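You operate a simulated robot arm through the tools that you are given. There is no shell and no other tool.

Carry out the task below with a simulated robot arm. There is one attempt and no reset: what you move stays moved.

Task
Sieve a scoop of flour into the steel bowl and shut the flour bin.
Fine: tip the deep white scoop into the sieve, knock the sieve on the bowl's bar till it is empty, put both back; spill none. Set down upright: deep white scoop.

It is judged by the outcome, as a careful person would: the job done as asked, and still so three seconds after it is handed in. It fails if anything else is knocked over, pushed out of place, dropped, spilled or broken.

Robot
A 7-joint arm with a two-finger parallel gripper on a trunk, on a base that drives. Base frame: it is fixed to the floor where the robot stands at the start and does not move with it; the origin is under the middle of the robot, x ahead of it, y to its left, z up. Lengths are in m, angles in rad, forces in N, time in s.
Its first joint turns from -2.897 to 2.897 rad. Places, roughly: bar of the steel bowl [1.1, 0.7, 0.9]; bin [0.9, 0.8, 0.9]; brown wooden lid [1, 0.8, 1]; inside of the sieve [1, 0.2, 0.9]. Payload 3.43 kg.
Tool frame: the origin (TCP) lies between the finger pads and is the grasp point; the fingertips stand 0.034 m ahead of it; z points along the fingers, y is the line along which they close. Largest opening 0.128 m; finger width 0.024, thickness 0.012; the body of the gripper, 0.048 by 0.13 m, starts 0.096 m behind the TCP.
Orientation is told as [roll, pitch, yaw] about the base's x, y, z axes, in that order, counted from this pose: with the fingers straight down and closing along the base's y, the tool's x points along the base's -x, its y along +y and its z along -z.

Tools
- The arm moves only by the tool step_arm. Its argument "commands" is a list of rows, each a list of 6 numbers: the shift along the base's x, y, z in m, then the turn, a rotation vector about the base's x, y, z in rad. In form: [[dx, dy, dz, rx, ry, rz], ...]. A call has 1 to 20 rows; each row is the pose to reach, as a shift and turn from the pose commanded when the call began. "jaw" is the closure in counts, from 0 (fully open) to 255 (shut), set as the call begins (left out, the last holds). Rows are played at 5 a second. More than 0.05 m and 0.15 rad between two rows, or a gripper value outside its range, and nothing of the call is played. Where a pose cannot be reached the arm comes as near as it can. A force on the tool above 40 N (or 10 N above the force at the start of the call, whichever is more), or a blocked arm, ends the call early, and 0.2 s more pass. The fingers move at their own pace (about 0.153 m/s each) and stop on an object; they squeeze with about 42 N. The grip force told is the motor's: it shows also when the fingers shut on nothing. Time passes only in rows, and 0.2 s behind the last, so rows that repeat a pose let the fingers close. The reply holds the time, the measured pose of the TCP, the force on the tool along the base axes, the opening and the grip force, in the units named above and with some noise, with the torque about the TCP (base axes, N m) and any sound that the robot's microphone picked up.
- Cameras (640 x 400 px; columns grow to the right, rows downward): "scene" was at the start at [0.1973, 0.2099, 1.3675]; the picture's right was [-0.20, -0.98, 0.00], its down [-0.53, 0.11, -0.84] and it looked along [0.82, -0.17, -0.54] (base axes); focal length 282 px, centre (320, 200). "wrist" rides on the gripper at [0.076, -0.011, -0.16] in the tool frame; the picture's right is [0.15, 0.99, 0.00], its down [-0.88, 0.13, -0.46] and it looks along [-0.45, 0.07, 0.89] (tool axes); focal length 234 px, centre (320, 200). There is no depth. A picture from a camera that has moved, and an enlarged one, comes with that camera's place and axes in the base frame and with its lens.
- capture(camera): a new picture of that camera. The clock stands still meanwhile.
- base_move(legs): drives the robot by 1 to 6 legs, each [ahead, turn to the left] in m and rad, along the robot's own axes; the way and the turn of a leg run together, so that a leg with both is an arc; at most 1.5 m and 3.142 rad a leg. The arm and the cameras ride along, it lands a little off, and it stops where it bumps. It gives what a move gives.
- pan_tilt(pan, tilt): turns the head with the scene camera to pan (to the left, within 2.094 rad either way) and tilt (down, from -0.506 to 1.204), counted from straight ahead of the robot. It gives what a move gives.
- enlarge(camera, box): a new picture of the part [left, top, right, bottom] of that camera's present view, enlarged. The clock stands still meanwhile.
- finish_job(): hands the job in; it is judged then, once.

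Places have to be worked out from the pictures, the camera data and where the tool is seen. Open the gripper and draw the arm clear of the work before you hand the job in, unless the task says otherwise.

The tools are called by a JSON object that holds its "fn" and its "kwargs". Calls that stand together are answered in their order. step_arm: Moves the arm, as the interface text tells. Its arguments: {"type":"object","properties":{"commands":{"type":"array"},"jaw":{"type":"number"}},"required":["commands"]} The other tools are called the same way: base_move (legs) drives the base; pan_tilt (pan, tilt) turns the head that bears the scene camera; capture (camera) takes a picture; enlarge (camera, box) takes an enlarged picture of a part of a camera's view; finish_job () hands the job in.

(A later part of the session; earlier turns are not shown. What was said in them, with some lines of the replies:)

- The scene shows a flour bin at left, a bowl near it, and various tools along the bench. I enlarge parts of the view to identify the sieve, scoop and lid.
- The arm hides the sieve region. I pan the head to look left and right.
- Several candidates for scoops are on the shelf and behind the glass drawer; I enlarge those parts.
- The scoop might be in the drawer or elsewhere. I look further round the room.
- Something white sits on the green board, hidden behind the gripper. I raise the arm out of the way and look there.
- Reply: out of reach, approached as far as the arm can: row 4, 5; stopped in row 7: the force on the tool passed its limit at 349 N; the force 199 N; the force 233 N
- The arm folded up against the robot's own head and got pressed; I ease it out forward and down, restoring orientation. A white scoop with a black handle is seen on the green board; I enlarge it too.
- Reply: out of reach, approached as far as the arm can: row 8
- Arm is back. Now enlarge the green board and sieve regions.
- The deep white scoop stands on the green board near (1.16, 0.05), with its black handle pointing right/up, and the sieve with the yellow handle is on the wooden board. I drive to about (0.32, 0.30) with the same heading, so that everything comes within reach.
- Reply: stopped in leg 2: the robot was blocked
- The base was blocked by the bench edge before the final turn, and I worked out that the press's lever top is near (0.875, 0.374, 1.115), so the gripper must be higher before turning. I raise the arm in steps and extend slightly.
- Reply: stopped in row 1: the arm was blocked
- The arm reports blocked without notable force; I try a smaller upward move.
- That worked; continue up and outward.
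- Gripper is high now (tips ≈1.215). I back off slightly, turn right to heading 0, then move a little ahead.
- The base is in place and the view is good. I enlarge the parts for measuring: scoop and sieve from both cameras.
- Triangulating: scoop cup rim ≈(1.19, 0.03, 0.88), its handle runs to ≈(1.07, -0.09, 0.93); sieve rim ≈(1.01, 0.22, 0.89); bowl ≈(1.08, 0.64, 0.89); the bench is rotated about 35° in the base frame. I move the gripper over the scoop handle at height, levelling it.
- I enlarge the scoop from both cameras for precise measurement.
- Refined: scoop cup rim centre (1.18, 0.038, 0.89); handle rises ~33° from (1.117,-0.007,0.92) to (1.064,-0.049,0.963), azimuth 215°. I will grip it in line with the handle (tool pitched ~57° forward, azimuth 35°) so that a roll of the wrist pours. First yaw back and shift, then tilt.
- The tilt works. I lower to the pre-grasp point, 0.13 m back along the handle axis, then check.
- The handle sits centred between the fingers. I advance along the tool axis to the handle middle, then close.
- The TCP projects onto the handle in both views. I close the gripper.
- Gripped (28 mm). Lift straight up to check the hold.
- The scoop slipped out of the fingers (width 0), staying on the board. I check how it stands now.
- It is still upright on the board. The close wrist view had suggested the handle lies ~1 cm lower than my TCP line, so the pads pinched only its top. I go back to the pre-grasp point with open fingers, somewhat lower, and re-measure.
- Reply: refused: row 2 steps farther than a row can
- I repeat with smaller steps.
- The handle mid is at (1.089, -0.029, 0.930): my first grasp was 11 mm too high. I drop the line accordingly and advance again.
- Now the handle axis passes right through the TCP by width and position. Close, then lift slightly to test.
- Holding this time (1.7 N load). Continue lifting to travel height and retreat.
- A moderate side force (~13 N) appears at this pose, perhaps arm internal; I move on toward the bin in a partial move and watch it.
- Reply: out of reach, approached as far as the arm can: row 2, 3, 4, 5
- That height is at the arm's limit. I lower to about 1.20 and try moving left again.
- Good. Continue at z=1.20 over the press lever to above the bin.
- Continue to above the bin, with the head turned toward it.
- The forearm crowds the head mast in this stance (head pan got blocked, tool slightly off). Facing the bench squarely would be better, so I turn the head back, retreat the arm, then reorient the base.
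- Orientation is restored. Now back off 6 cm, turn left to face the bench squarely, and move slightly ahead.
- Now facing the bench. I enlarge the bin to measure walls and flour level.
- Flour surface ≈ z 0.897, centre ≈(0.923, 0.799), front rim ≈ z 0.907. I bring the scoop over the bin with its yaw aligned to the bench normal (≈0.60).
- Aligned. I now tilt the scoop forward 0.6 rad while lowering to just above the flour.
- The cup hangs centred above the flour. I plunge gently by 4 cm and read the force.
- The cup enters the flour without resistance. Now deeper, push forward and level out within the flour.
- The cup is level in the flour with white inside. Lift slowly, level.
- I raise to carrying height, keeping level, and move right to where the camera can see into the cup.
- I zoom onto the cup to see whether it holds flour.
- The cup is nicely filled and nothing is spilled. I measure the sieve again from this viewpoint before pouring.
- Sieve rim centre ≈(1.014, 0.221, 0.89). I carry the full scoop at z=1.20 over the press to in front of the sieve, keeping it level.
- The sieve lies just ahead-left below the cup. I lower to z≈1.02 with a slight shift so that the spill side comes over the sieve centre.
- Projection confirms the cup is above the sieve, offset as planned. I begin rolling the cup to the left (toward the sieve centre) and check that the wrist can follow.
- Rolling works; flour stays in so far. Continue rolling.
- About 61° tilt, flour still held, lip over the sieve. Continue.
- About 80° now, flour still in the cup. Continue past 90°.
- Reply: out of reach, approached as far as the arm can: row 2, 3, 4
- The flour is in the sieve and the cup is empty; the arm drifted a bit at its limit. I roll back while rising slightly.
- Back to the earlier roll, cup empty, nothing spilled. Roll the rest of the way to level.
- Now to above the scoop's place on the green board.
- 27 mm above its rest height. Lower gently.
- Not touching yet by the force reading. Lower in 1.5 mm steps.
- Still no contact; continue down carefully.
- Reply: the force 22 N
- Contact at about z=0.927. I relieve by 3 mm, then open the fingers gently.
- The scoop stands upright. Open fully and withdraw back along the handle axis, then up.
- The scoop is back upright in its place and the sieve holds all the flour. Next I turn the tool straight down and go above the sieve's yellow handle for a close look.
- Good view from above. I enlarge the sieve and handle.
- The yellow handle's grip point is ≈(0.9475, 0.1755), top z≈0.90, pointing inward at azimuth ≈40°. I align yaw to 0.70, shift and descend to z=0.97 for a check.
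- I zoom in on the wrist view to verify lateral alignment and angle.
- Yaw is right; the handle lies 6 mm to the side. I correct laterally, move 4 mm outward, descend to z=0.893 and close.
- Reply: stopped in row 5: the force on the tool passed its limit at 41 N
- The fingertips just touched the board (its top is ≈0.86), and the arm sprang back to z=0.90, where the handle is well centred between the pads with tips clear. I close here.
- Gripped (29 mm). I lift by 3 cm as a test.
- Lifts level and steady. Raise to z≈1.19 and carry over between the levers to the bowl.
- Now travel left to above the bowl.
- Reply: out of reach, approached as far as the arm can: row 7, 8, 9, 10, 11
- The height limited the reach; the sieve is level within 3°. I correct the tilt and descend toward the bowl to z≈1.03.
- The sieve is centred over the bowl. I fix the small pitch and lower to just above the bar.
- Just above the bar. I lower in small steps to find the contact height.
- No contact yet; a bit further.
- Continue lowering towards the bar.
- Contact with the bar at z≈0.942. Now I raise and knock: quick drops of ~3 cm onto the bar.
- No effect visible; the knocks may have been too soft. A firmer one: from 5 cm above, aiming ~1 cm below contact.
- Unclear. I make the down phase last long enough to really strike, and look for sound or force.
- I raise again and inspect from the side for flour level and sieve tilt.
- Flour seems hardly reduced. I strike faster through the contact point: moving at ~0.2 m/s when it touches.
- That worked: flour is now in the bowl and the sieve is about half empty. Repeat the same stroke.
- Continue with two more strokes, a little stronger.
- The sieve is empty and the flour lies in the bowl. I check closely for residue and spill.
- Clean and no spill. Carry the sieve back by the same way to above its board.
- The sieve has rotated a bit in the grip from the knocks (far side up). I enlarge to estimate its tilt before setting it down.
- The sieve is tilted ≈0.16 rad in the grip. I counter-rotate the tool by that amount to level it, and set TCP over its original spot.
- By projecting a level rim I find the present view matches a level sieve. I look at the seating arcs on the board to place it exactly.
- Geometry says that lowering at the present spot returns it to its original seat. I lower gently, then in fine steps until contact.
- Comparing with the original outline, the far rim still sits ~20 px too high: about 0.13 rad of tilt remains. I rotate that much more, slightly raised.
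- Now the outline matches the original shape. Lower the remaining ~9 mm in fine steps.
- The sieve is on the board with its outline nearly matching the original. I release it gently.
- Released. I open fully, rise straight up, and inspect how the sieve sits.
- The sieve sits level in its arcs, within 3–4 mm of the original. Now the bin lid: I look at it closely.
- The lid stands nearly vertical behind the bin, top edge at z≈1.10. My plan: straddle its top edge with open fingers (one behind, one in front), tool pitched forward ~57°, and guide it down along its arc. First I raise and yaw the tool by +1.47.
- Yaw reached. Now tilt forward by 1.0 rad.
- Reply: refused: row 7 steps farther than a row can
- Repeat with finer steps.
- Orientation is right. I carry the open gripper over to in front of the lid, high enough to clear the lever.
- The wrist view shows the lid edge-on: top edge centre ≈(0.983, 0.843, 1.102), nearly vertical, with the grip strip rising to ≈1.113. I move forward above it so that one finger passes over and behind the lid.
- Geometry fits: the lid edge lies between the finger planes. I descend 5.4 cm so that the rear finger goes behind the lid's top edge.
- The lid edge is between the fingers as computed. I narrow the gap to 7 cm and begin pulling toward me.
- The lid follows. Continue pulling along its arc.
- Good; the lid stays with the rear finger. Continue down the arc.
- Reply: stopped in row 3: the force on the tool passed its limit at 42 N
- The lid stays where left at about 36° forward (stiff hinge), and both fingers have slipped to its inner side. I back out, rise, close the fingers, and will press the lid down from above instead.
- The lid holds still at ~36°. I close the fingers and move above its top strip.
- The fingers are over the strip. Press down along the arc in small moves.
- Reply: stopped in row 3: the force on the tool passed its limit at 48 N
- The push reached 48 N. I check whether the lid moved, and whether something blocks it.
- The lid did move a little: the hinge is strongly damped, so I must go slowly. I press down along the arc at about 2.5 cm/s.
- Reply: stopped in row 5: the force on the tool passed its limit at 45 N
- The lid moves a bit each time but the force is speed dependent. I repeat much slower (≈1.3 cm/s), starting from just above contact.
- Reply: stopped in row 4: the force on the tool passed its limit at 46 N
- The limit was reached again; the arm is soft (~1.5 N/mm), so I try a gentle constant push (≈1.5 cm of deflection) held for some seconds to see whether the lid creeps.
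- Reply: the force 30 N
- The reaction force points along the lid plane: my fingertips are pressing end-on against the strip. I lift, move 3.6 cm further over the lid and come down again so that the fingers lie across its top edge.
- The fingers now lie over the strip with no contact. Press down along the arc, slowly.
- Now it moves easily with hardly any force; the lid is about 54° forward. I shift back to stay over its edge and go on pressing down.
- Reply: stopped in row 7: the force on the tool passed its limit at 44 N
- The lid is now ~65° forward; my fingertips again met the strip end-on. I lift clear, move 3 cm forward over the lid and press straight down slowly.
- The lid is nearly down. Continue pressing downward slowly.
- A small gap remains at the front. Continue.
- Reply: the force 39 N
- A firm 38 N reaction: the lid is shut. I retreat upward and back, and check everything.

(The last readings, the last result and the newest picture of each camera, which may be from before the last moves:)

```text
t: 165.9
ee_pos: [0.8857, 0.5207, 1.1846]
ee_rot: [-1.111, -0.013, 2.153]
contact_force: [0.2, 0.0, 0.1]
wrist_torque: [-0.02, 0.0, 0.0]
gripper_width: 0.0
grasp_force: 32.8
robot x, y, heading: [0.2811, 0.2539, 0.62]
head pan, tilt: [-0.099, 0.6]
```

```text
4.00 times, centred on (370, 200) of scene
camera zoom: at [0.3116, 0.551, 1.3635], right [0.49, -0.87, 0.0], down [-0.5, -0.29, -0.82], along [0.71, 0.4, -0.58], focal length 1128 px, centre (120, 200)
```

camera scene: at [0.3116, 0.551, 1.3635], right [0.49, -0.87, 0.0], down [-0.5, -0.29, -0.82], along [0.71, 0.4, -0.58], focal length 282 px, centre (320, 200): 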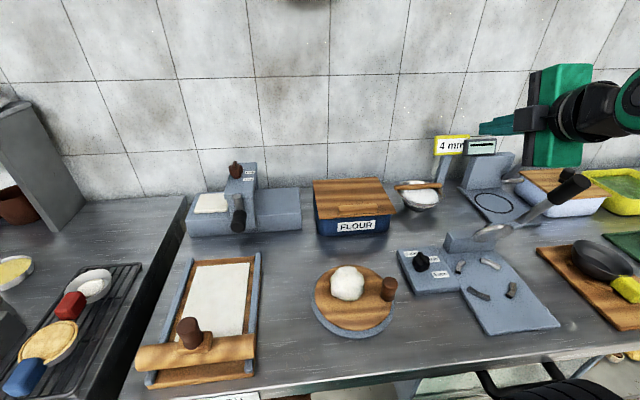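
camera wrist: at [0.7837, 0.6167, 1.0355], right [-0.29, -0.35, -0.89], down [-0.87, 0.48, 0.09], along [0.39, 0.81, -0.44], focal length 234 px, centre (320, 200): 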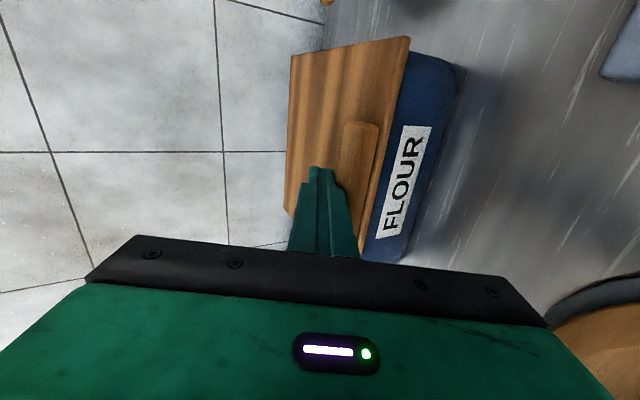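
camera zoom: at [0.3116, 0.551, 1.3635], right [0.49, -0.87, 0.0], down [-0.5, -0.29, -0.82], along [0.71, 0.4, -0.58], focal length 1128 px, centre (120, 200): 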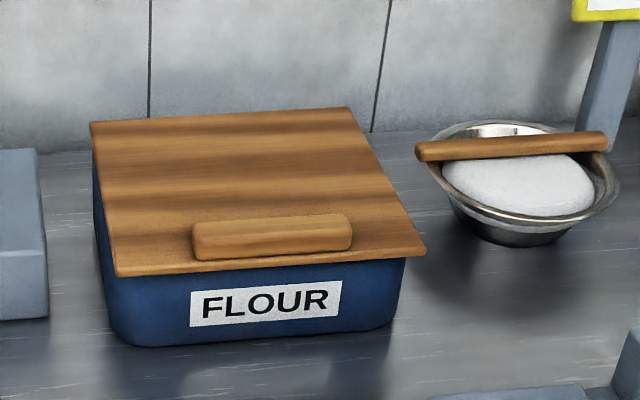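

The bin is shut and has not moved; flour is in the bowl. I check the rest: the spot near the bench edge, the sieve and the scoop.

{"fn": "enlarge", "kwargs": {"camera": "scene", "box": [520, 290, 640, 365]}}

{"fn": "step_arm", "kwargs": {"commands": [[-0.01, -0.02, 0.0, 0, 0, 0], [-0.02, -0.04, 0.0, 0, 0, 0], [-0.03, -0.06, 0.0, 0, 0, 0]], "jaw": 0}}

{"fn": "pan_tilt", "kwargs": {"pan": -0.75, "tilt": 0.75}}

{"fn": "capture", "kwargs": {"camera": "scene"}}

{"fn": "enlarge", "kwargs": {"camera": "scene", "box": [330, 80, 490, 180]}}

```text
5.33 times, centred on (580, 328) of scene
camera zoom: at [0.3116, 0.551, 1.3635], right [0.49, -0.87, 0.0], down [-0.5, -0.29, -0.82], along [0.71, 0.4, -0.58], focal length 1504 px, centre (-1067, -480)
```

zoom: 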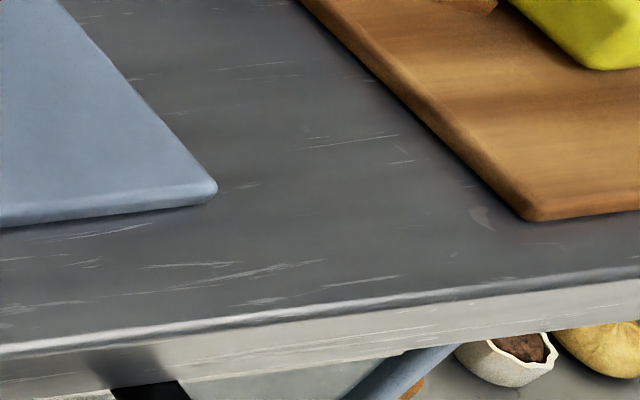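

```text
t: 166.7
ee_pos: [0.8564, 0.4581, 1.184]
ee_rot: [-1.11, -0.014, 2.153]
contact_force: [0.1, -0.1, 0.2]
wrist_torque: [-0.01, 0.0, 0.02]
gripper_width: 0.1277
grasp_force: 0.0
robot x, y, heading: [0.2833, 0.2532, 0.617]
head pan, tilt: [-0.099, 0.6]
```

```text
t: 167.8
ee_pos: [0.8572, 0.4602, 1.1841]
ee_rot: [-1.11, -0.013, 2.151]
contact_force: [0.0, -0.9, 0.7]
wrist_torque: [-0.01, 0.02, 0.0]
gripper_width: 0.1281
grasp_force: 0.1
robot x, y, heading: [0.2805, 0.2569, 0.622]
head pan, tilt: [-0.75, 0.75]
```

```text
taken
camera scene: at [0.3166, 0.4959, 1.351], right [-0.13, -0.99, 0.01], down [-0.68, 0.09, -0.72], along [0.72, -0.1, -0.69], focal length 282 px, centre (320, 200)
```

scene: 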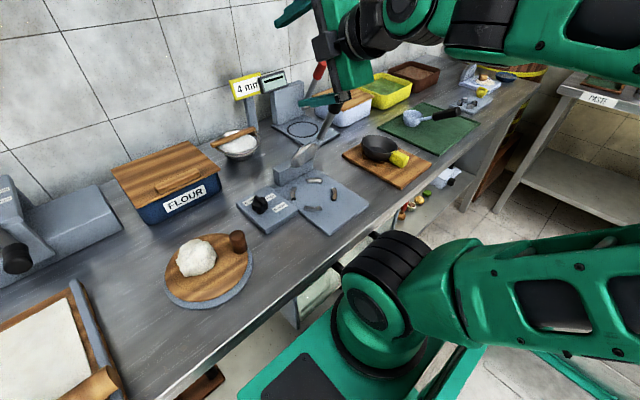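

```text
4.00 times, centred on (410, 130) of scene
camera zoom: at [0.3166, 0.4959, 1.351], right [-0.13, -0.99, 0.01], down [-0.68, 0.09, -0.72], along [0.72, -0.1, -0.69], focal length 1128 px, centre (-40, 480)
```

zoom: 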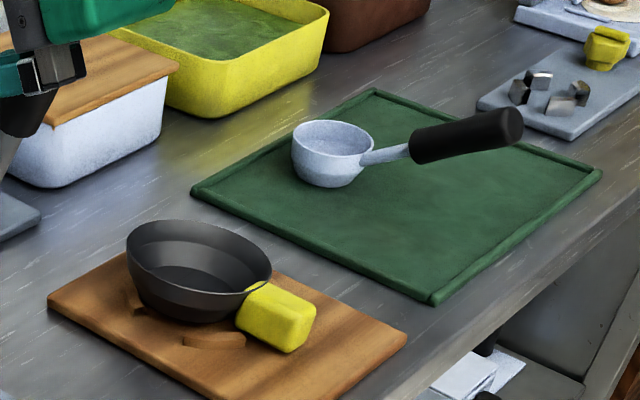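

All good at a glance. I zoom on the sieve to be sure it is seated flat.

{"fn": "enlarge", "kwargs": {"camera": "scene", "box": [340, 126, 420, 176]}}

{"fn": "enlarge", "kwargs": {"camera": "scene", "box": [190, 100, 290, 162]}}

```text
8.00 times, centred on (380, 151) of scene
camera zoom: at [0.3166, 0.4959, 1.351], right [-0.13, -0.99, 0.01], down [-0.68, 0.09, -0.72], along [0.72, -0.1, -0.69], focal length 2255 px, centre (-160, 592)
```

zoom: 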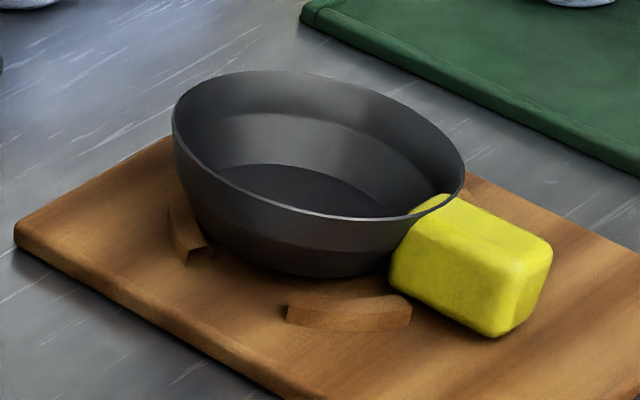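

```text
6.40 times, centred on (240, 131) of scene
camera zoom: at [0.3166, 0.4959, 1.351], right [-0.13, -0.99, 0.01], down [-0.68, 0.09, -0.72], along [0.72, -0.1, -0.69], focal length 1804 px, centre (832, 642)
```

zoom: 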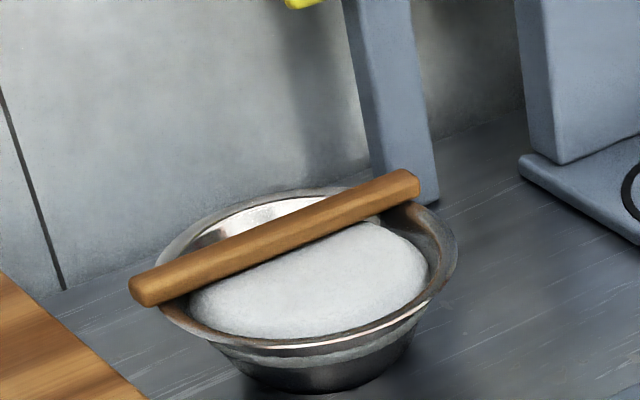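

Everything is in order: scoop upright on its board, sieve in its ring of arcs, flour in the bowl, bin shut. I back the robot away with the gripper open to draw the arm clear.

{"fn": "base_move", "kwargs": {"legs": [[-0.22, 0]]}}

{"fn": "capture", "kwargs": {"camera": "scene"}}

```text
t: 169.5
ee_pos: [0.6733, 0.3261, 1.1829]
ee_rot: [-1.11, -0.015, 2.15]
contact_force: [-0.8, -0.2, 0.3]
wrist_torque: [0.0, -0.02, 0.0]
gripper_width: 0.1278
grasp_force: 0.0
robot x, y, heading: [0.103, 0.1271, 0.616]
head pan, tilt: [-0.75, 0.75]
```

```text
taken
camera scene: at [0.1329, 0.3657, 1.351], right [-0.14, -0.99, 0.01], down [-0.68, 0.09, -0.72], along [0.72, -0.11, -0.69], focal length 282 px, centre (320, 200)
```

scene: 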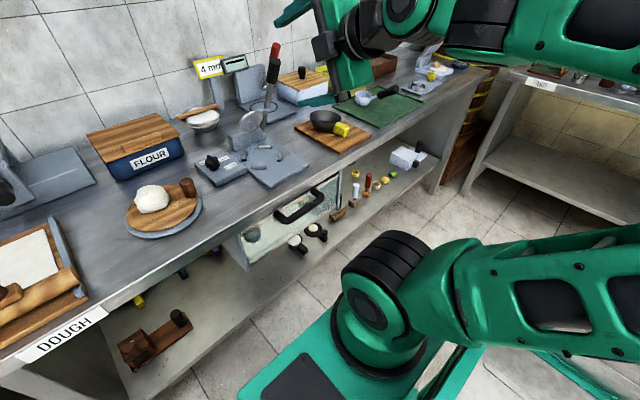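

The arm is clear, the gripper open, and all items stand as intended. I hand the job in.

{"fn": "finish_job", "kwargs": {}}

```text
The job is handed in.
```

I sieved a scoop of flour into the steel bowl and shut the flour bin. The job is handed in, but I haven't seen the verdict.

- **Flour:** I filled the deep white scoop and tipped it into the sieve. I then knocked the sieve on the bowl's bar until it was empty. I saw no spill in the pictures.
- **Scoop:** It stands upright in its place on the green board.
- **Sieve:** It is back on its wooden board inside the guide arcs and looks level. It sits a few millimetres to a centimetre from where it started.
- **Bin:** The lid is shut and the bin did not move. The hinge was stiff, so I pressed the lid down in several slow pushes.

Three things went wrong along the way, and I saw no harm to the scene from any of them:

- Early on, the arm folded against the robot's own head, with a peak of 349 N.
- The base bumped the bench once while driving.
- My first grip on the scoop slipped, and it stayed standing on the board.

At the end I opened the gripper and backed the robot away from the bench.
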